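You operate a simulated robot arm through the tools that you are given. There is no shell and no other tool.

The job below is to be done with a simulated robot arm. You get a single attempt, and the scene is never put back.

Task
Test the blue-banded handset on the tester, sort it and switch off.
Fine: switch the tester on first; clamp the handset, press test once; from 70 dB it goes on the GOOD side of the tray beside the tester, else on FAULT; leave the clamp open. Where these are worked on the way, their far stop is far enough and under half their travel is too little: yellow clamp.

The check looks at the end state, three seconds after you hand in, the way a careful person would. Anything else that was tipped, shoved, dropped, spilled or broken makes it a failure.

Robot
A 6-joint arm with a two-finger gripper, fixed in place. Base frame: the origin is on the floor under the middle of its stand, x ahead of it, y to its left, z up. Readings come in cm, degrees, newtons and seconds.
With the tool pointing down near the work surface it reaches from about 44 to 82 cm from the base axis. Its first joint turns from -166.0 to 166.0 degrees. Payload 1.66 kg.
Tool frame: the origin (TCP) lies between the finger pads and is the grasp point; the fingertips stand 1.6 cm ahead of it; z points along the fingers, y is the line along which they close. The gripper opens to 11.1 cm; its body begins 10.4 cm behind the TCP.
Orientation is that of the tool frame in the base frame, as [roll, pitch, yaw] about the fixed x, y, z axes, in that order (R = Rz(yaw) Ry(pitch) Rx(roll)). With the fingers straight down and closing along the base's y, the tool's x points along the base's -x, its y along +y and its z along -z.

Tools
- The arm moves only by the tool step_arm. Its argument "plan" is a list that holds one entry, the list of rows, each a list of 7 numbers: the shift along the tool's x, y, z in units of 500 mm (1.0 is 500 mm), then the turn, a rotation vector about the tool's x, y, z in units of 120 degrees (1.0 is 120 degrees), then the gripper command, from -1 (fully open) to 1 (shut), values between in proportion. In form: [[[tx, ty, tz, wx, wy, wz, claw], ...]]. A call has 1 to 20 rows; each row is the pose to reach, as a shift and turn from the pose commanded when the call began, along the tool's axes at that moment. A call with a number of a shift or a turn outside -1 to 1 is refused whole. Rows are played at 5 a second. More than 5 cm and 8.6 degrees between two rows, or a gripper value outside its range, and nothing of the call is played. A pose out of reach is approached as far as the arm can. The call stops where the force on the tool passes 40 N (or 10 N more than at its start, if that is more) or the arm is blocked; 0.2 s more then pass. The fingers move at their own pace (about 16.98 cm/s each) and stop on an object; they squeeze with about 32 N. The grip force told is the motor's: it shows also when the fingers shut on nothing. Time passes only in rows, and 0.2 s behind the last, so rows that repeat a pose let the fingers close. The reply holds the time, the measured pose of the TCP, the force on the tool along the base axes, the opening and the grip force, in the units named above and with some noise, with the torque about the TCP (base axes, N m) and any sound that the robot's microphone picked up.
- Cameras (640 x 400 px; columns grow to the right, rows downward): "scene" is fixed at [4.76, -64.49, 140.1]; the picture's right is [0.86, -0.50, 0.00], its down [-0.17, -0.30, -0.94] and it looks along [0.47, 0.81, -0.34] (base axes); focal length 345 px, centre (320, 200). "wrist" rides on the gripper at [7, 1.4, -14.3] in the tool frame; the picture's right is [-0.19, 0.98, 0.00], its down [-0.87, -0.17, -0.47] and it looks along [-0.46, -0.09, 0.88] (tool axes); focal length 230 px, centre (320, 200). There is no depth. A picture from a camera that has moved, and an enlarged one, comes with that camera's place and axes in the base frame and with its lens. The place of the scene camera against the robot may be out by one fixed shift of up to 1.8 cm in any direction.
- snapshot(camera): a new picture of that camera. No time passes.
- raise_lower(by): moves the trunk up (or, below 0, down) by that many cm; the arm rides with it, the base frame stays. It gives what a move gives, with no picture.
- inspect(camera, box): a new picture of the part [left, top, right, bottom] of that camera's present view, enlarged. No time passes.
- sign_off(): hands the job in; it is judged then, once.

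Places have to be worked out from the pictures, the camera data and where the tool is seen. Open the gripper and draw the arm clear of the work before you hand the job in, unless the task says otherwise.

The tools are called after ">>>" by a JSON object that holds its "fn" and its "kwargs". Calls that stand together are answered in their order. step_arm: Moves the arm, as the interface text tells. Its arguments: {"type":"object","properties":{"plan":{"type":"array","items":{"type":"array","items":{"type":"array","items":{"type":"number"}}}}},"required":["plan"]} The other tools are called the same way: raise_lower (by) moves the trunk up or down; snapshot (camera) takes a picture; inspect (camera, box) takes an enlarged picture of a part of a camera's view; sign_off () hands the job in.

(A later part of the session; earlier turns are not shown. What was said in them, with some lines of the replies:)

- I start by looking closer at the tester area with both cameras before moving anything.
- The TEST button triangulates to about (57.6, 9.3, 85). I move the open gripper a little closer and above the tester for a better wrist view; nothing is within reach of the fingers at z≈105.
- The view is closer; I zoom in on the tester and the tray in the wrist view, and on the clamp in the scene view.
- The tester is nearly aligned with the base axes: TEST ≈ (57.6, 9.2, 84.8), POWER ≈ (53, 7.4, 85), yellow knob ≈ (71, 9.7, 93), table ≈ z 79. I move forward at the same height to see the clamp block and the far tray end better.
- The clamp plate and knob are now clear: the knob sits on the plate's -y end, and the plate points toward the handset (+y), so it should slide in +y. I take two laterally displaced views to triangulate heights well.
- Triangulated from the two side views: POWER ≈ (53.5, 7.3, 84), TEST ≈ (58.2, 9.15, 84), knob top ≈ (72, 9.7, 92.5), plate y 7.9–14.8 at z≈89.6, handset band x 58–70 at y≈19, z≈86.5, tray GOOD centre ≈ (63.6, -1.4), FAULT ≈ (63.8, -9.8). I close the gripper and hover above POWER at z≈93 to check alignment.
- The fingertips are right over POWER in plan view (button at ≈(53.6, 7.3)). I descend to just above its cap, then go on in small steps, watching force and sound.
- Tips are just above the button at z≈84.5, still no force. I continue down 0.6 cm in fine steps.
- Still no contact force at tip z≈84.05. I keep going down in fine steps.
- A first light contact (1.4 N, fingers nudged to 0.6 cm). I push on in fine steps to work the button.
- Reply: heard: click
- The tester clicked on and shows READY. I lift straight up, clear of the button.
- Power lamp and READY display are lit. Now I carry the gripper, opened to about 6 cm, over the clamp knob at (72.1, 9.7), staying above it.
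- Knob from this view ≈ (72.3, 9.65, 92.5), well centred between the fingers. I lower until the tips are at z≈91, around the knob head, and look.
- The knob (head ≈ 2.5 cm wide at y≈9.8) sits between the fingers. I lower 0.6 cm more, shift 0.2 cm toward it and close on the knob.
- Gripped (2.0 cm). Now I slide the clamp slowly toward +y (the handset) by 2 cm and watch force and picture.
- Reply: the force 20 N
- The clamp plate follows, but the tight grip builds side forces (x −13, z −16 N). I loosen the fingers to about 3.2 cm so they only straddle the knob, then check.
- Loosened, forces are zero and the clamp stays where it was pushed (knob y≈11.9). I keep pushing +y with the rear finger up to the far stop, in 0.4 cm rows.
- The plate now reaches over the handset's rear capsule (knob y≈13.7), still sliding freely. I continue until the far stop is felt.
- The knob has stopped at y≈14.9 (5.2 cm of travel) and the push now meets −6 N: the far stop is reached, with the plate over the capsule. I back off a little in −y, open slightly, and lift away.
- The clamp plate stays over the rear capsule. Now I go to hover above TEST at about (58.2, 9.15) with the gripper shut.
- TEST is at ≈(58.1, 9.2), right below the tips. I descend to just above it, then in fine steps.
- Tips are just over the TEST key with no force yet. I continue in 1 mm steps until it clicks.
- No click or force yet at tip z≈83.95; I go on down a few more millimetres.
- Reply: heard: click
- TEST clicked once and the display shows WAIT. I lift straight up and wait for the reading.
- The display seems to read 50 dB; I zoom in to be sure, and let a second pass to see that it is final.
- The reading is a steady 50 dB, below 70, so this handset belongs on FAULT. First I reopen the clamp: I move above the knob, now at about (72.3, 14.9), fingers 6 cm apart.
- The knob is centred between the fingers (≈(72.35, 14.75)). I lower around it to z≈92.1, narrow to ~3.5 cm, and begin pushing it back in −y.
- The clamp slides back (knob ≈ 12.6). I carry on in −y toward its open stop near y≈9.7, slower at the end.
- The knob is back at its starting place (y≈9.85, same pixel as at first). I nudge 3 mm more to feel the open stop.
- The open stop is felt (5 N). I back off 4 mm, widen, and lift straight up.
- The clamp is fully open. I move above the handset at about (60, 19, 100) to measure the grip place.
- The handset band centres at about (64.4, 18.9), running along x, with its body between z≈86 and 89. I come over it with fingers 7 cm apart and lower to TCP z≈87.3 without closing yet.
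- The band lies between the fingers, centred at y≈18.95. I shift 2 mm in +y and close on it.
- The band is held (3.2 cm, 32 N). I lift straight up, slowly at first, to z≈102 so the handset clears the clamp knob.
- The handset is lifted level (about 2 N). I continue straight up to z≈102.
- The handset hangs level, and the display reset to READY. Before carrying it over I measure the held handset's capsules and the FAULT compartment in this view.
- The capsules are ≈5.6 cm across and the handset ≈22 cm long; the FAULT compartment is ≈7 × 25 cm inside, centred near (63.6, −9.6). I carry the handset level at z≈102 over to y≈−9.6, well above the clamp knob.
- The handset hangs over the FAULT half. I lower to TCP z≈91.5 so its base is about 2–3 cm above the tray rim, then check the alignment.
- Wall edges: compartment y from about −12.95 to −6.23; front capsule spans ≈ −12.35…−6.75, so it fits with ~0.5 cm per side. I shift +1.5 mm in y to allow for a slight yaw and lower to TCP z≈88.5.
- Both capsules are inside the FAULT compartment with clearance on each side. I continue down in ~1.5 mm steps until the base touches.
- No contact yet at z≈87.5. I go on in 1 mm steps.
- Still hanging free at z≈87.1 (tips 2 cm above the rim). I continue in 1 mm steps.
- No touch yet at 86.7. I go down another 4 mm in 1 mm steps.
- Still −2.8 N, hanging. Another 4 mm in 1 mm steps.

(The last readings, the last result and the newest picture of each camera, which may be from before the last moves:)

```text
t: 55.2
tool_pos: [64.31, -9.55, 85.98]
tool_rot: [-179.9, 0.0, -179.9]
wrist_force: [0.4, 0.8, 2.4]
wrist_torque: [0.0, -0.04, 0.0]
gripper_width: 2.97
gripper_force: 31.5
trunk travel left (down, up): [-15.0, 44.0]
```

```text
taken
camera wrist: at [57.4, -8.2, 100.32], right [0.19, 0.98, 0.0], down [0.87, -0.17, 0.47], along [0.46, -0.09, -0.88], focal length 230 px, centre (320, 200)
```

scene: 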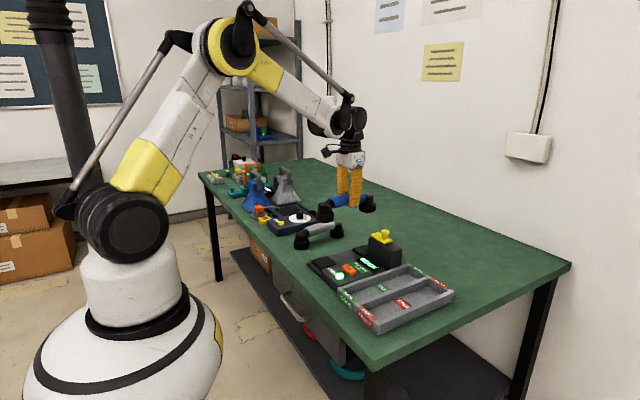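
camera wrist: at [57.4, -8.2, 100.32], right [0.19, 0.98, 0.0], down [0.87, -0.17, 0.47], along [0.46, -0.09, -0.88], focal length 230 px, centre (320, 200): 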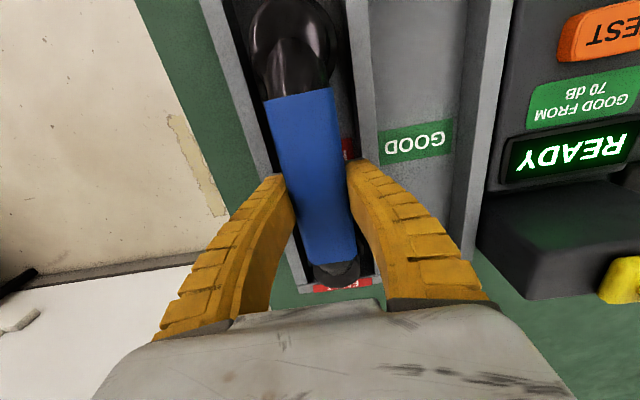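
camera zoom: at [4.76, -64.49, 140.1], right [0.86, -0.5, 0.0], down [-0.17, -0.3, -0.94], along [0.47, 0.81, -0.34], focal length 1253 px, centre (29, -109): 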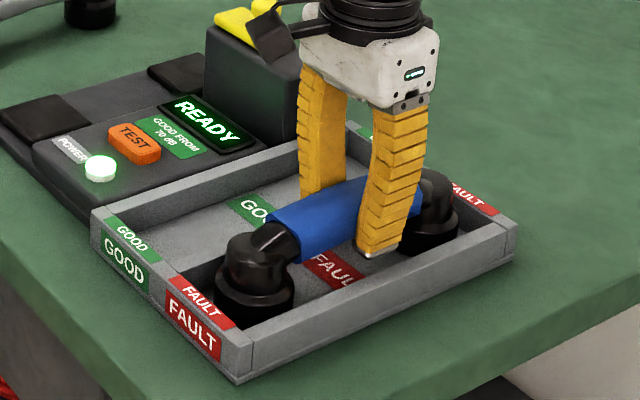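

The force turned to +2.4 N: the handset's base rests on the FAULT floor. I open the fingers gently to ~5.5 cm (tips stay above the rim) and check before lifting.

>>> {"fn": "step_arm", "kwargs": {"plan": [[[0, 0, 0, 0, 0, 0, 0.4], [0, 0, 0, 0, 0, 0, 0.2], [0, 0, 0, 0, 0, 0, 0.05], [0, 0, 0, 0, 0, 0, 0.05]]]}}

>>> {"fn": "inspect", "kwargs": {"camera": "scene", "box": [330, 230, 470, 340]}}

>>> {"fn": "snapshot", "kwargs": {"camera": "wrist"}}

```text
t: 56.2
tool_pos: [64.28, -9.58, 86.05]
tool_rot: [180.0, 0.0, 180.0]
wrist_force: [0.3, -0.8, -0.1]
wrist_torque: [-0.04, -0.01, -0.02]
gripper_width: 5.46
gripper_force: 1.1
trunk travel left (down, up): [-15.0, 44.0]
```

```text
3.64 times, centred on (400, 285) of scene
camera zoom: at [4.76, -64.49, 140.1], right [0.86, -0.5, 0.0], down [-0.17, -0.3, -0.94], along [0.47, 0.81, -0.34], focal length 1253 px, centre (29, -109)
```

zoom: 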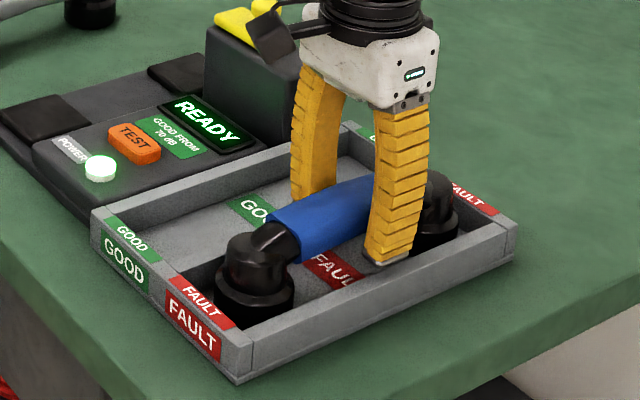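

```text
taken
camera wrist: at [57.4, -8.22, 100.31], right [0.19, 0.98, 0.0], down [0.87, -0.17, 0.47], along [0.46, -0.09, -0.88], focal length 230 px, centre (320, 200)
```

wrist: 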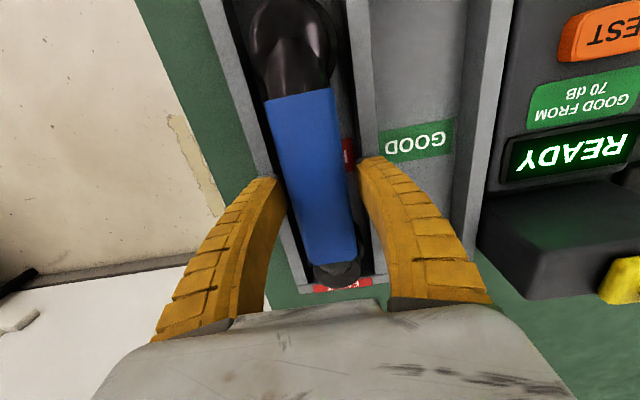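

The handset stands free and level in FAULT with both fingers off it. I lift straight up.

>>> {"fn": "step_arm", "kwargs": {"plan": [[[0, 0, -0.02, 0, 0, 0, 0.05], [0, 0, -0.06, 0, 0, 0, 0.05], [0, 0, -0.13, 0, 0, 0, 0.05], [0, 0, -0.21, 0, 0, 0, 0.05], [0, 0, -0.28, 0, 0, 0, 0.05], [0, 0, -0.28, 0, 0, 0, 0.05]]]}}

>>> {"fn": "inspect", "kwargs": {"camera": "scene", "box": [310, 220, 470, 340]}}

>>> {"fn": "snapshot", "kwargs": {"camera": "wrist"}}

```text
t: 57.6
tool_pos: [64.27, -9.25, 99.94]
tool_rot: [180.0, 0.0, 180.0]
wrist_force: [-1.1, -0.8, 0.4]
wrist_torque: [0.02, -0.04, -0.03]
gripper_width: 5.48
gripper_force: 1.1
trunk travel left (down, up): [-15.0, 44.0]
```

```text
3.33 times, centred on (390, 280) of scene
camera zoom: at [4.76, -64.49, 140.1], right [0.86, -0.5, 0.0], down [-0.17, -0.3, -0.94], along [0.47, 0.81, -0.34], focal length 1148 px, centre (87, -67)
```

zoom: 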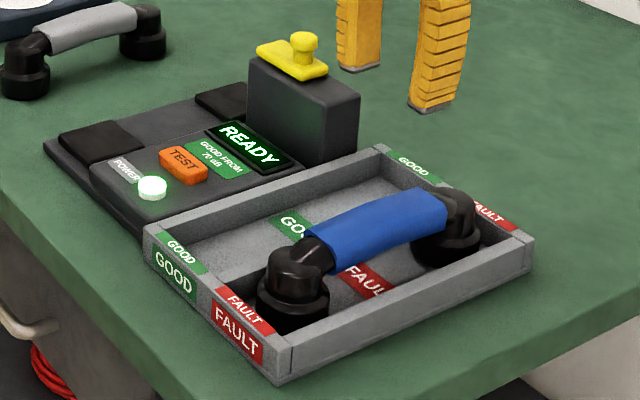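

```text
taken
camera wrist: at [57.36, -7.97, 114.29], right [0.19, 0.98, 0.0], down [0.87, -0.17, 0.47], along [0.46, -0.09, -0.88], focal length 230 px, centre (320, 200)
```

wrist: 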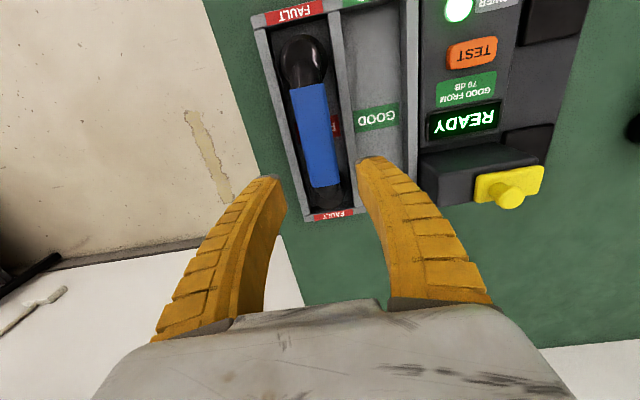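

The handset stands in FAULT, the clamp is open. Now I return, gripper shut, to above the POWER button at (53.5, 7.3).

>>> {"fn": "step_arm", "kwargs": {"plan": [[[0.04, 0.06, 0, 0, 0, 0, 1], [0.08, 0.125, 0, 0, 0, 0, 1], [0.12, 0.19, 0, 0, 0, 0, 1], [0.16, 0.255, 0.02, 0, 0, 0, 1], [0.2, 0.31, 0.05, 0, 0, 0, 1], [0.215, 0.336, 0.1, 0, 0, 0, 1], [0.215, 0.336, 0.13, 0, 0, 0, 1], [0.215, 0.336, 0.13, 0, 0, 0, 1]]]}}

>>> {"fn": "inspect", "kwargs": {"camera": "wrist", "box": [240, 100, 400, 240]}}

>>> {"fn": "inspect", "kwargs": {"camera": "scene", "box": [310, 200, 450, 300]}}

```text
t: 59.4
tool_pos: [53.42, 7.42, 93.36]
tool_rot: [180.0, -0.1, -179.9]
wrist_force: [0.1, 0.7, 0.5]
wrist_torque: [0.0, 0.02, 0.02]
gripper_width: 0.0
gripper_force: 28.7
trunk travel left (down, up): [-15.0, 44.0]
```

```text
2.86 times, centred on (320, 170) of wrist
camera zoom: at [46.51, 8.74, 107.68], right [0.19, 0.98, 0.0], down [0.87, -0.17, 0.47], along [0.46, -0.09, -0.88], focal length 657 px, centre (320, 286)
```

zoom: 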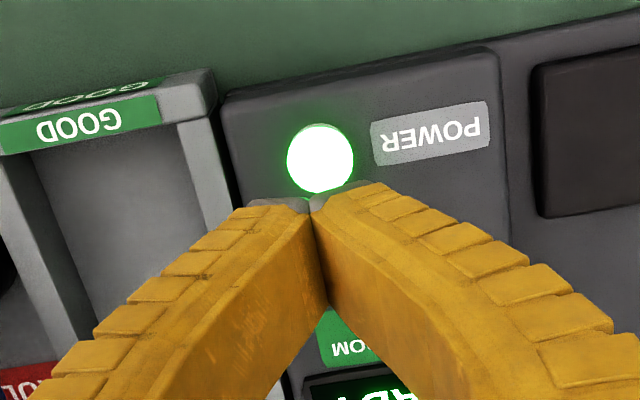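

```text
4.00 times, centred on (380, 250) of scene
camera zoom: at [4.76, -64.49, 140.1], right [0.86, -0.5, 0.0], down [-0.17, -0.3, -0.94], along [0.47, 0.81, -0.34], focal length 1378 px, centre (80, 0)
```

zoom: 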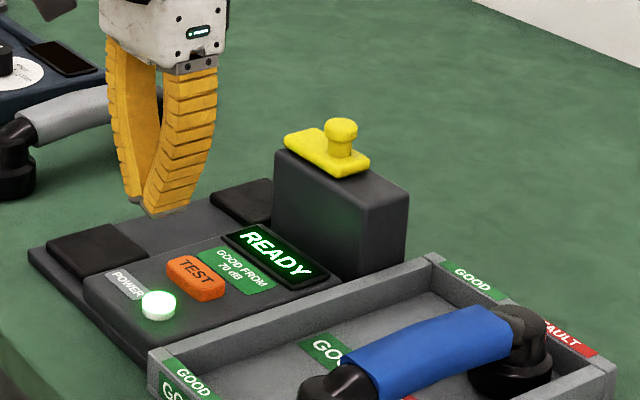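

Tips are aligned over POWER (≈(53.6, 7.3)). I descend to just above the button.

>>> {"fn": "step_arm", "kwargs": {"plan": [[[-0.001, -0.001, 0.06, 0, 0, 0, 1], [-0.002, -0.001, 0.11, 0, 0, 0, 1], [-0.002, -0.001, 0.13, 0, 0, 0, 1], [-0.002, -0.001, 0.142, 0, 0, 0, 1], [-0.002, -0.001, 0.15, 0, 0, 0, 1], [-0.002, -0.001, 0.156, 0, 0, 0, 1], [-0.002, -0.001, 0.16, 0, 0, 0, 1]]]}}

>>> {"fn": "inspect", "kwargs": {"camera": "scene", "box": [310, 220, 400, 290]}}

```text
t: 61.0
tool_pos: [53.63, 7.2, 85.6]
tool_rot: [180.0, -0.1, -180.0]
wrist_force: [0.7, 0.5, 0.4]
wrist_torque: [0.01, 0.02, -0.01]
gripper_width: 0.04
gripper_force: 27.8
trunk travel left (down, up): [-15.0, 44.0]
```

```text
5.71 times, centred on (355, 255) of scene
camera zoom: at [4.76, -64.49, 140.1], right [0.86, -0.5, 0.0], down [-0.17, -0.3, -0.94], along [0.47, 0.81, -0.34], focal length 1969 px, centre (120, -114)
```

zoom: 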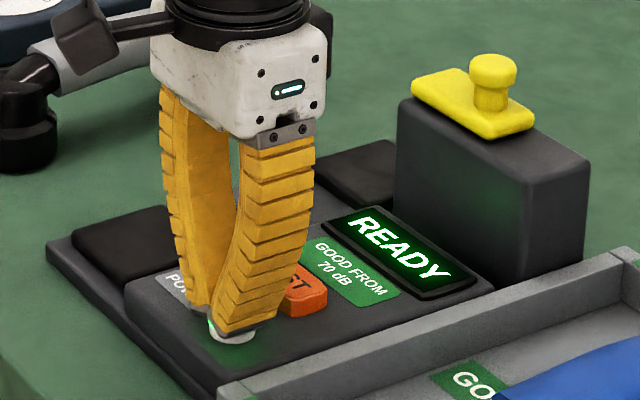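

Tips are at the cap (z≈84). I press down in 1 mm steps until it clicks.

>>> {"fn": "step_arm", "kwargs": {"plan": [[[0, 0, 0.002, 0, 0, 0, 1], [0, 0, 0.004, 0, 0, 0, 1], [0, 0, 0.006, 0, 0, 0, 1], [0, 0, 0.008, 0, 0, 0, 1]]]}}

>>> {"fn": "inspect", "kwargs": {"camera": "scene", "box": [310, 220, 400, 290]}}

```text
t: 62.0
tool_pos: [53.65, 7.0, 85.19]
tool_rot: [180.0, 0.0, -180.0]
wrist_force: [-1.2, 1.4, 1.5]
wrist_torque: [0.03, -0.01, 0.0]
gripper_width: 0.58
gripper_force: 28.3
trunk travel left (down, up): [-15.0, 44.0]
heard: click
```

```text
5.71 times, centred on (355, 255) of scene
camera zoom: at [4.76, -64.49, 140.1], right [0.86, -0.5, 0.0], down [-0.17, -0.3, -0.94], along [0.47, 0.81, -0.34], focal length 1969 px, centre (120, -114)
```

zoom: 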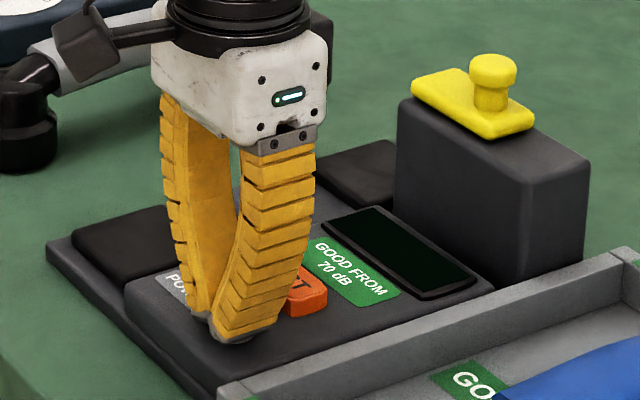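

Click heard and the display went dark: the tester is off. I lift straight up, then draw back toward the start and open the gripper.

>>> {"fn": "step_arm", "kwargs": {"plan": [[[0, 0, -0.02, 0, 0, 0, 1], [0, 0, -0.06, 0, 0, 0, 1], [0, 0, -0.12, 0, 0, 0, 1], [0, 0, -0.2, 0, 0, 0, 1], [0, 0, -0.28, 0, 0, 0, 1], [0.04, 0.03, -0.34, 0, 0, 0, 0.5], [0.1, 0.06, -0.4, 0, 0, 0, -0.5], [0.16, 0.09, -0.46, 0, 0, 0, -1], [0.22, 0.13, -0.52, 0, 0, 0, -1], [0.26, 0.16, -0.58, 0, 0, 0, -1], [0.26, 0.16, -0.58, 0, 0, 0, -1]]]}}

>>> {"fn": "snapshot", "kwargs": {"camera": "scene"}}

>>> {"fn": "inspect", "kwargs": {"camera": "scene", "box": [290, 200, 470, 340]}}

>>> {"fn": "snapshot", "kwargs": {"camera": "wrist"}}

```text
t: 64.4
tool_pos: [40.51, 15.35, 114.26]
tool_rot: [180.0, -0.1, 180.0]
wrist_force: [0.0, -0.2, -0.6]
wrist_torque: [-0.03, 0.01, 0.02]
gripper_width: 11.08
gripper_force: 0.0
trunk travel left (down, up): [-15.0, 44.0]
```

```text
taken
```

scene: 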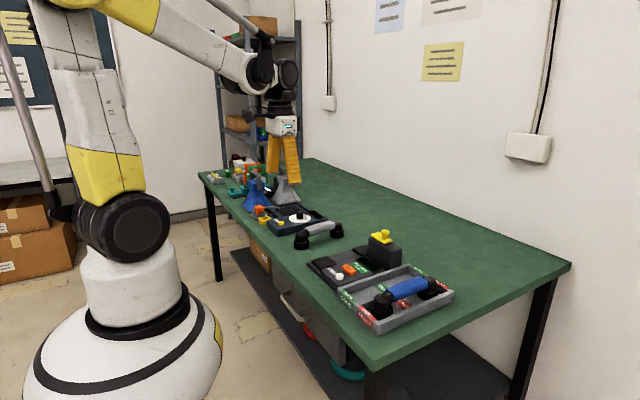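

```text
2.86 times, centred on (380, 270) of scene
camera zoom: at [4.76, -64.49, 140.1], right [0.86, -0.5, 0.0], down [-0.17, -0.3, -0.94], along [0.47, 0.81, -0.34], focal length 984 px, centre (149, 0)
```

zoom: 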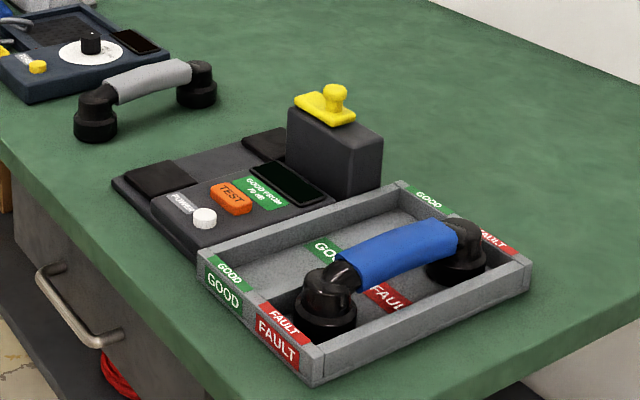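

```text
taken
camera wrist: at [33.54, 16.67, 128.53], right [0.19, 0.98, 0.0], down [0.87, -0.17, 0.47], along [0.46, -0.09, -0.88], focal length 230 px, centre (320, 200)
```

wrist: 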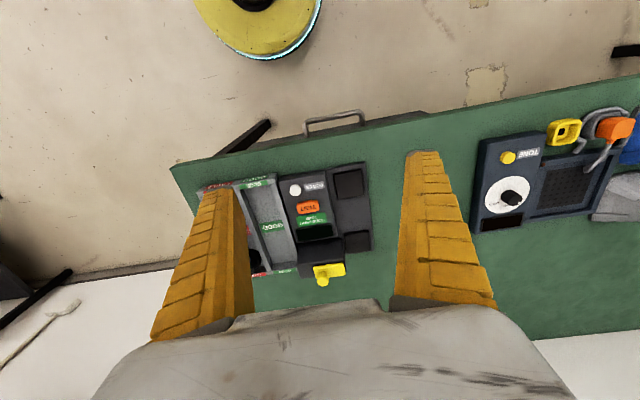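

The end state is as asked: handset in FAULT (50 dB, below 70), clamp at its open stop, tester off and dark. The tester, tray and other items are unmoved against the first picture, and the gripper is open and clear, so I hand in.

>>> {"fn": "sign_off", "kwargs": {}}

```text
The job is handed in.
```

The blue-banded handset failed the test at 50 dB, so it is on the FAULT side of the tray beside the tester.

- **Tester:** I switched it on before clamping. Pressing power again at the end turned the display and lamp off.
- **Clamp:** I pushed the yellow clamp to its far stop, pressed TEST once, then pushed it back to its open stop.
- **Sorting:** The handset stands level in the FAULT compartment, released and touching nothing but the floor.
- **Rest of the scene:** The last pictures show the tester, the tray and the grey handset where they were at the start. The gripper is open and clear of the bench.

I handed the job in and have not seen the result of the check.
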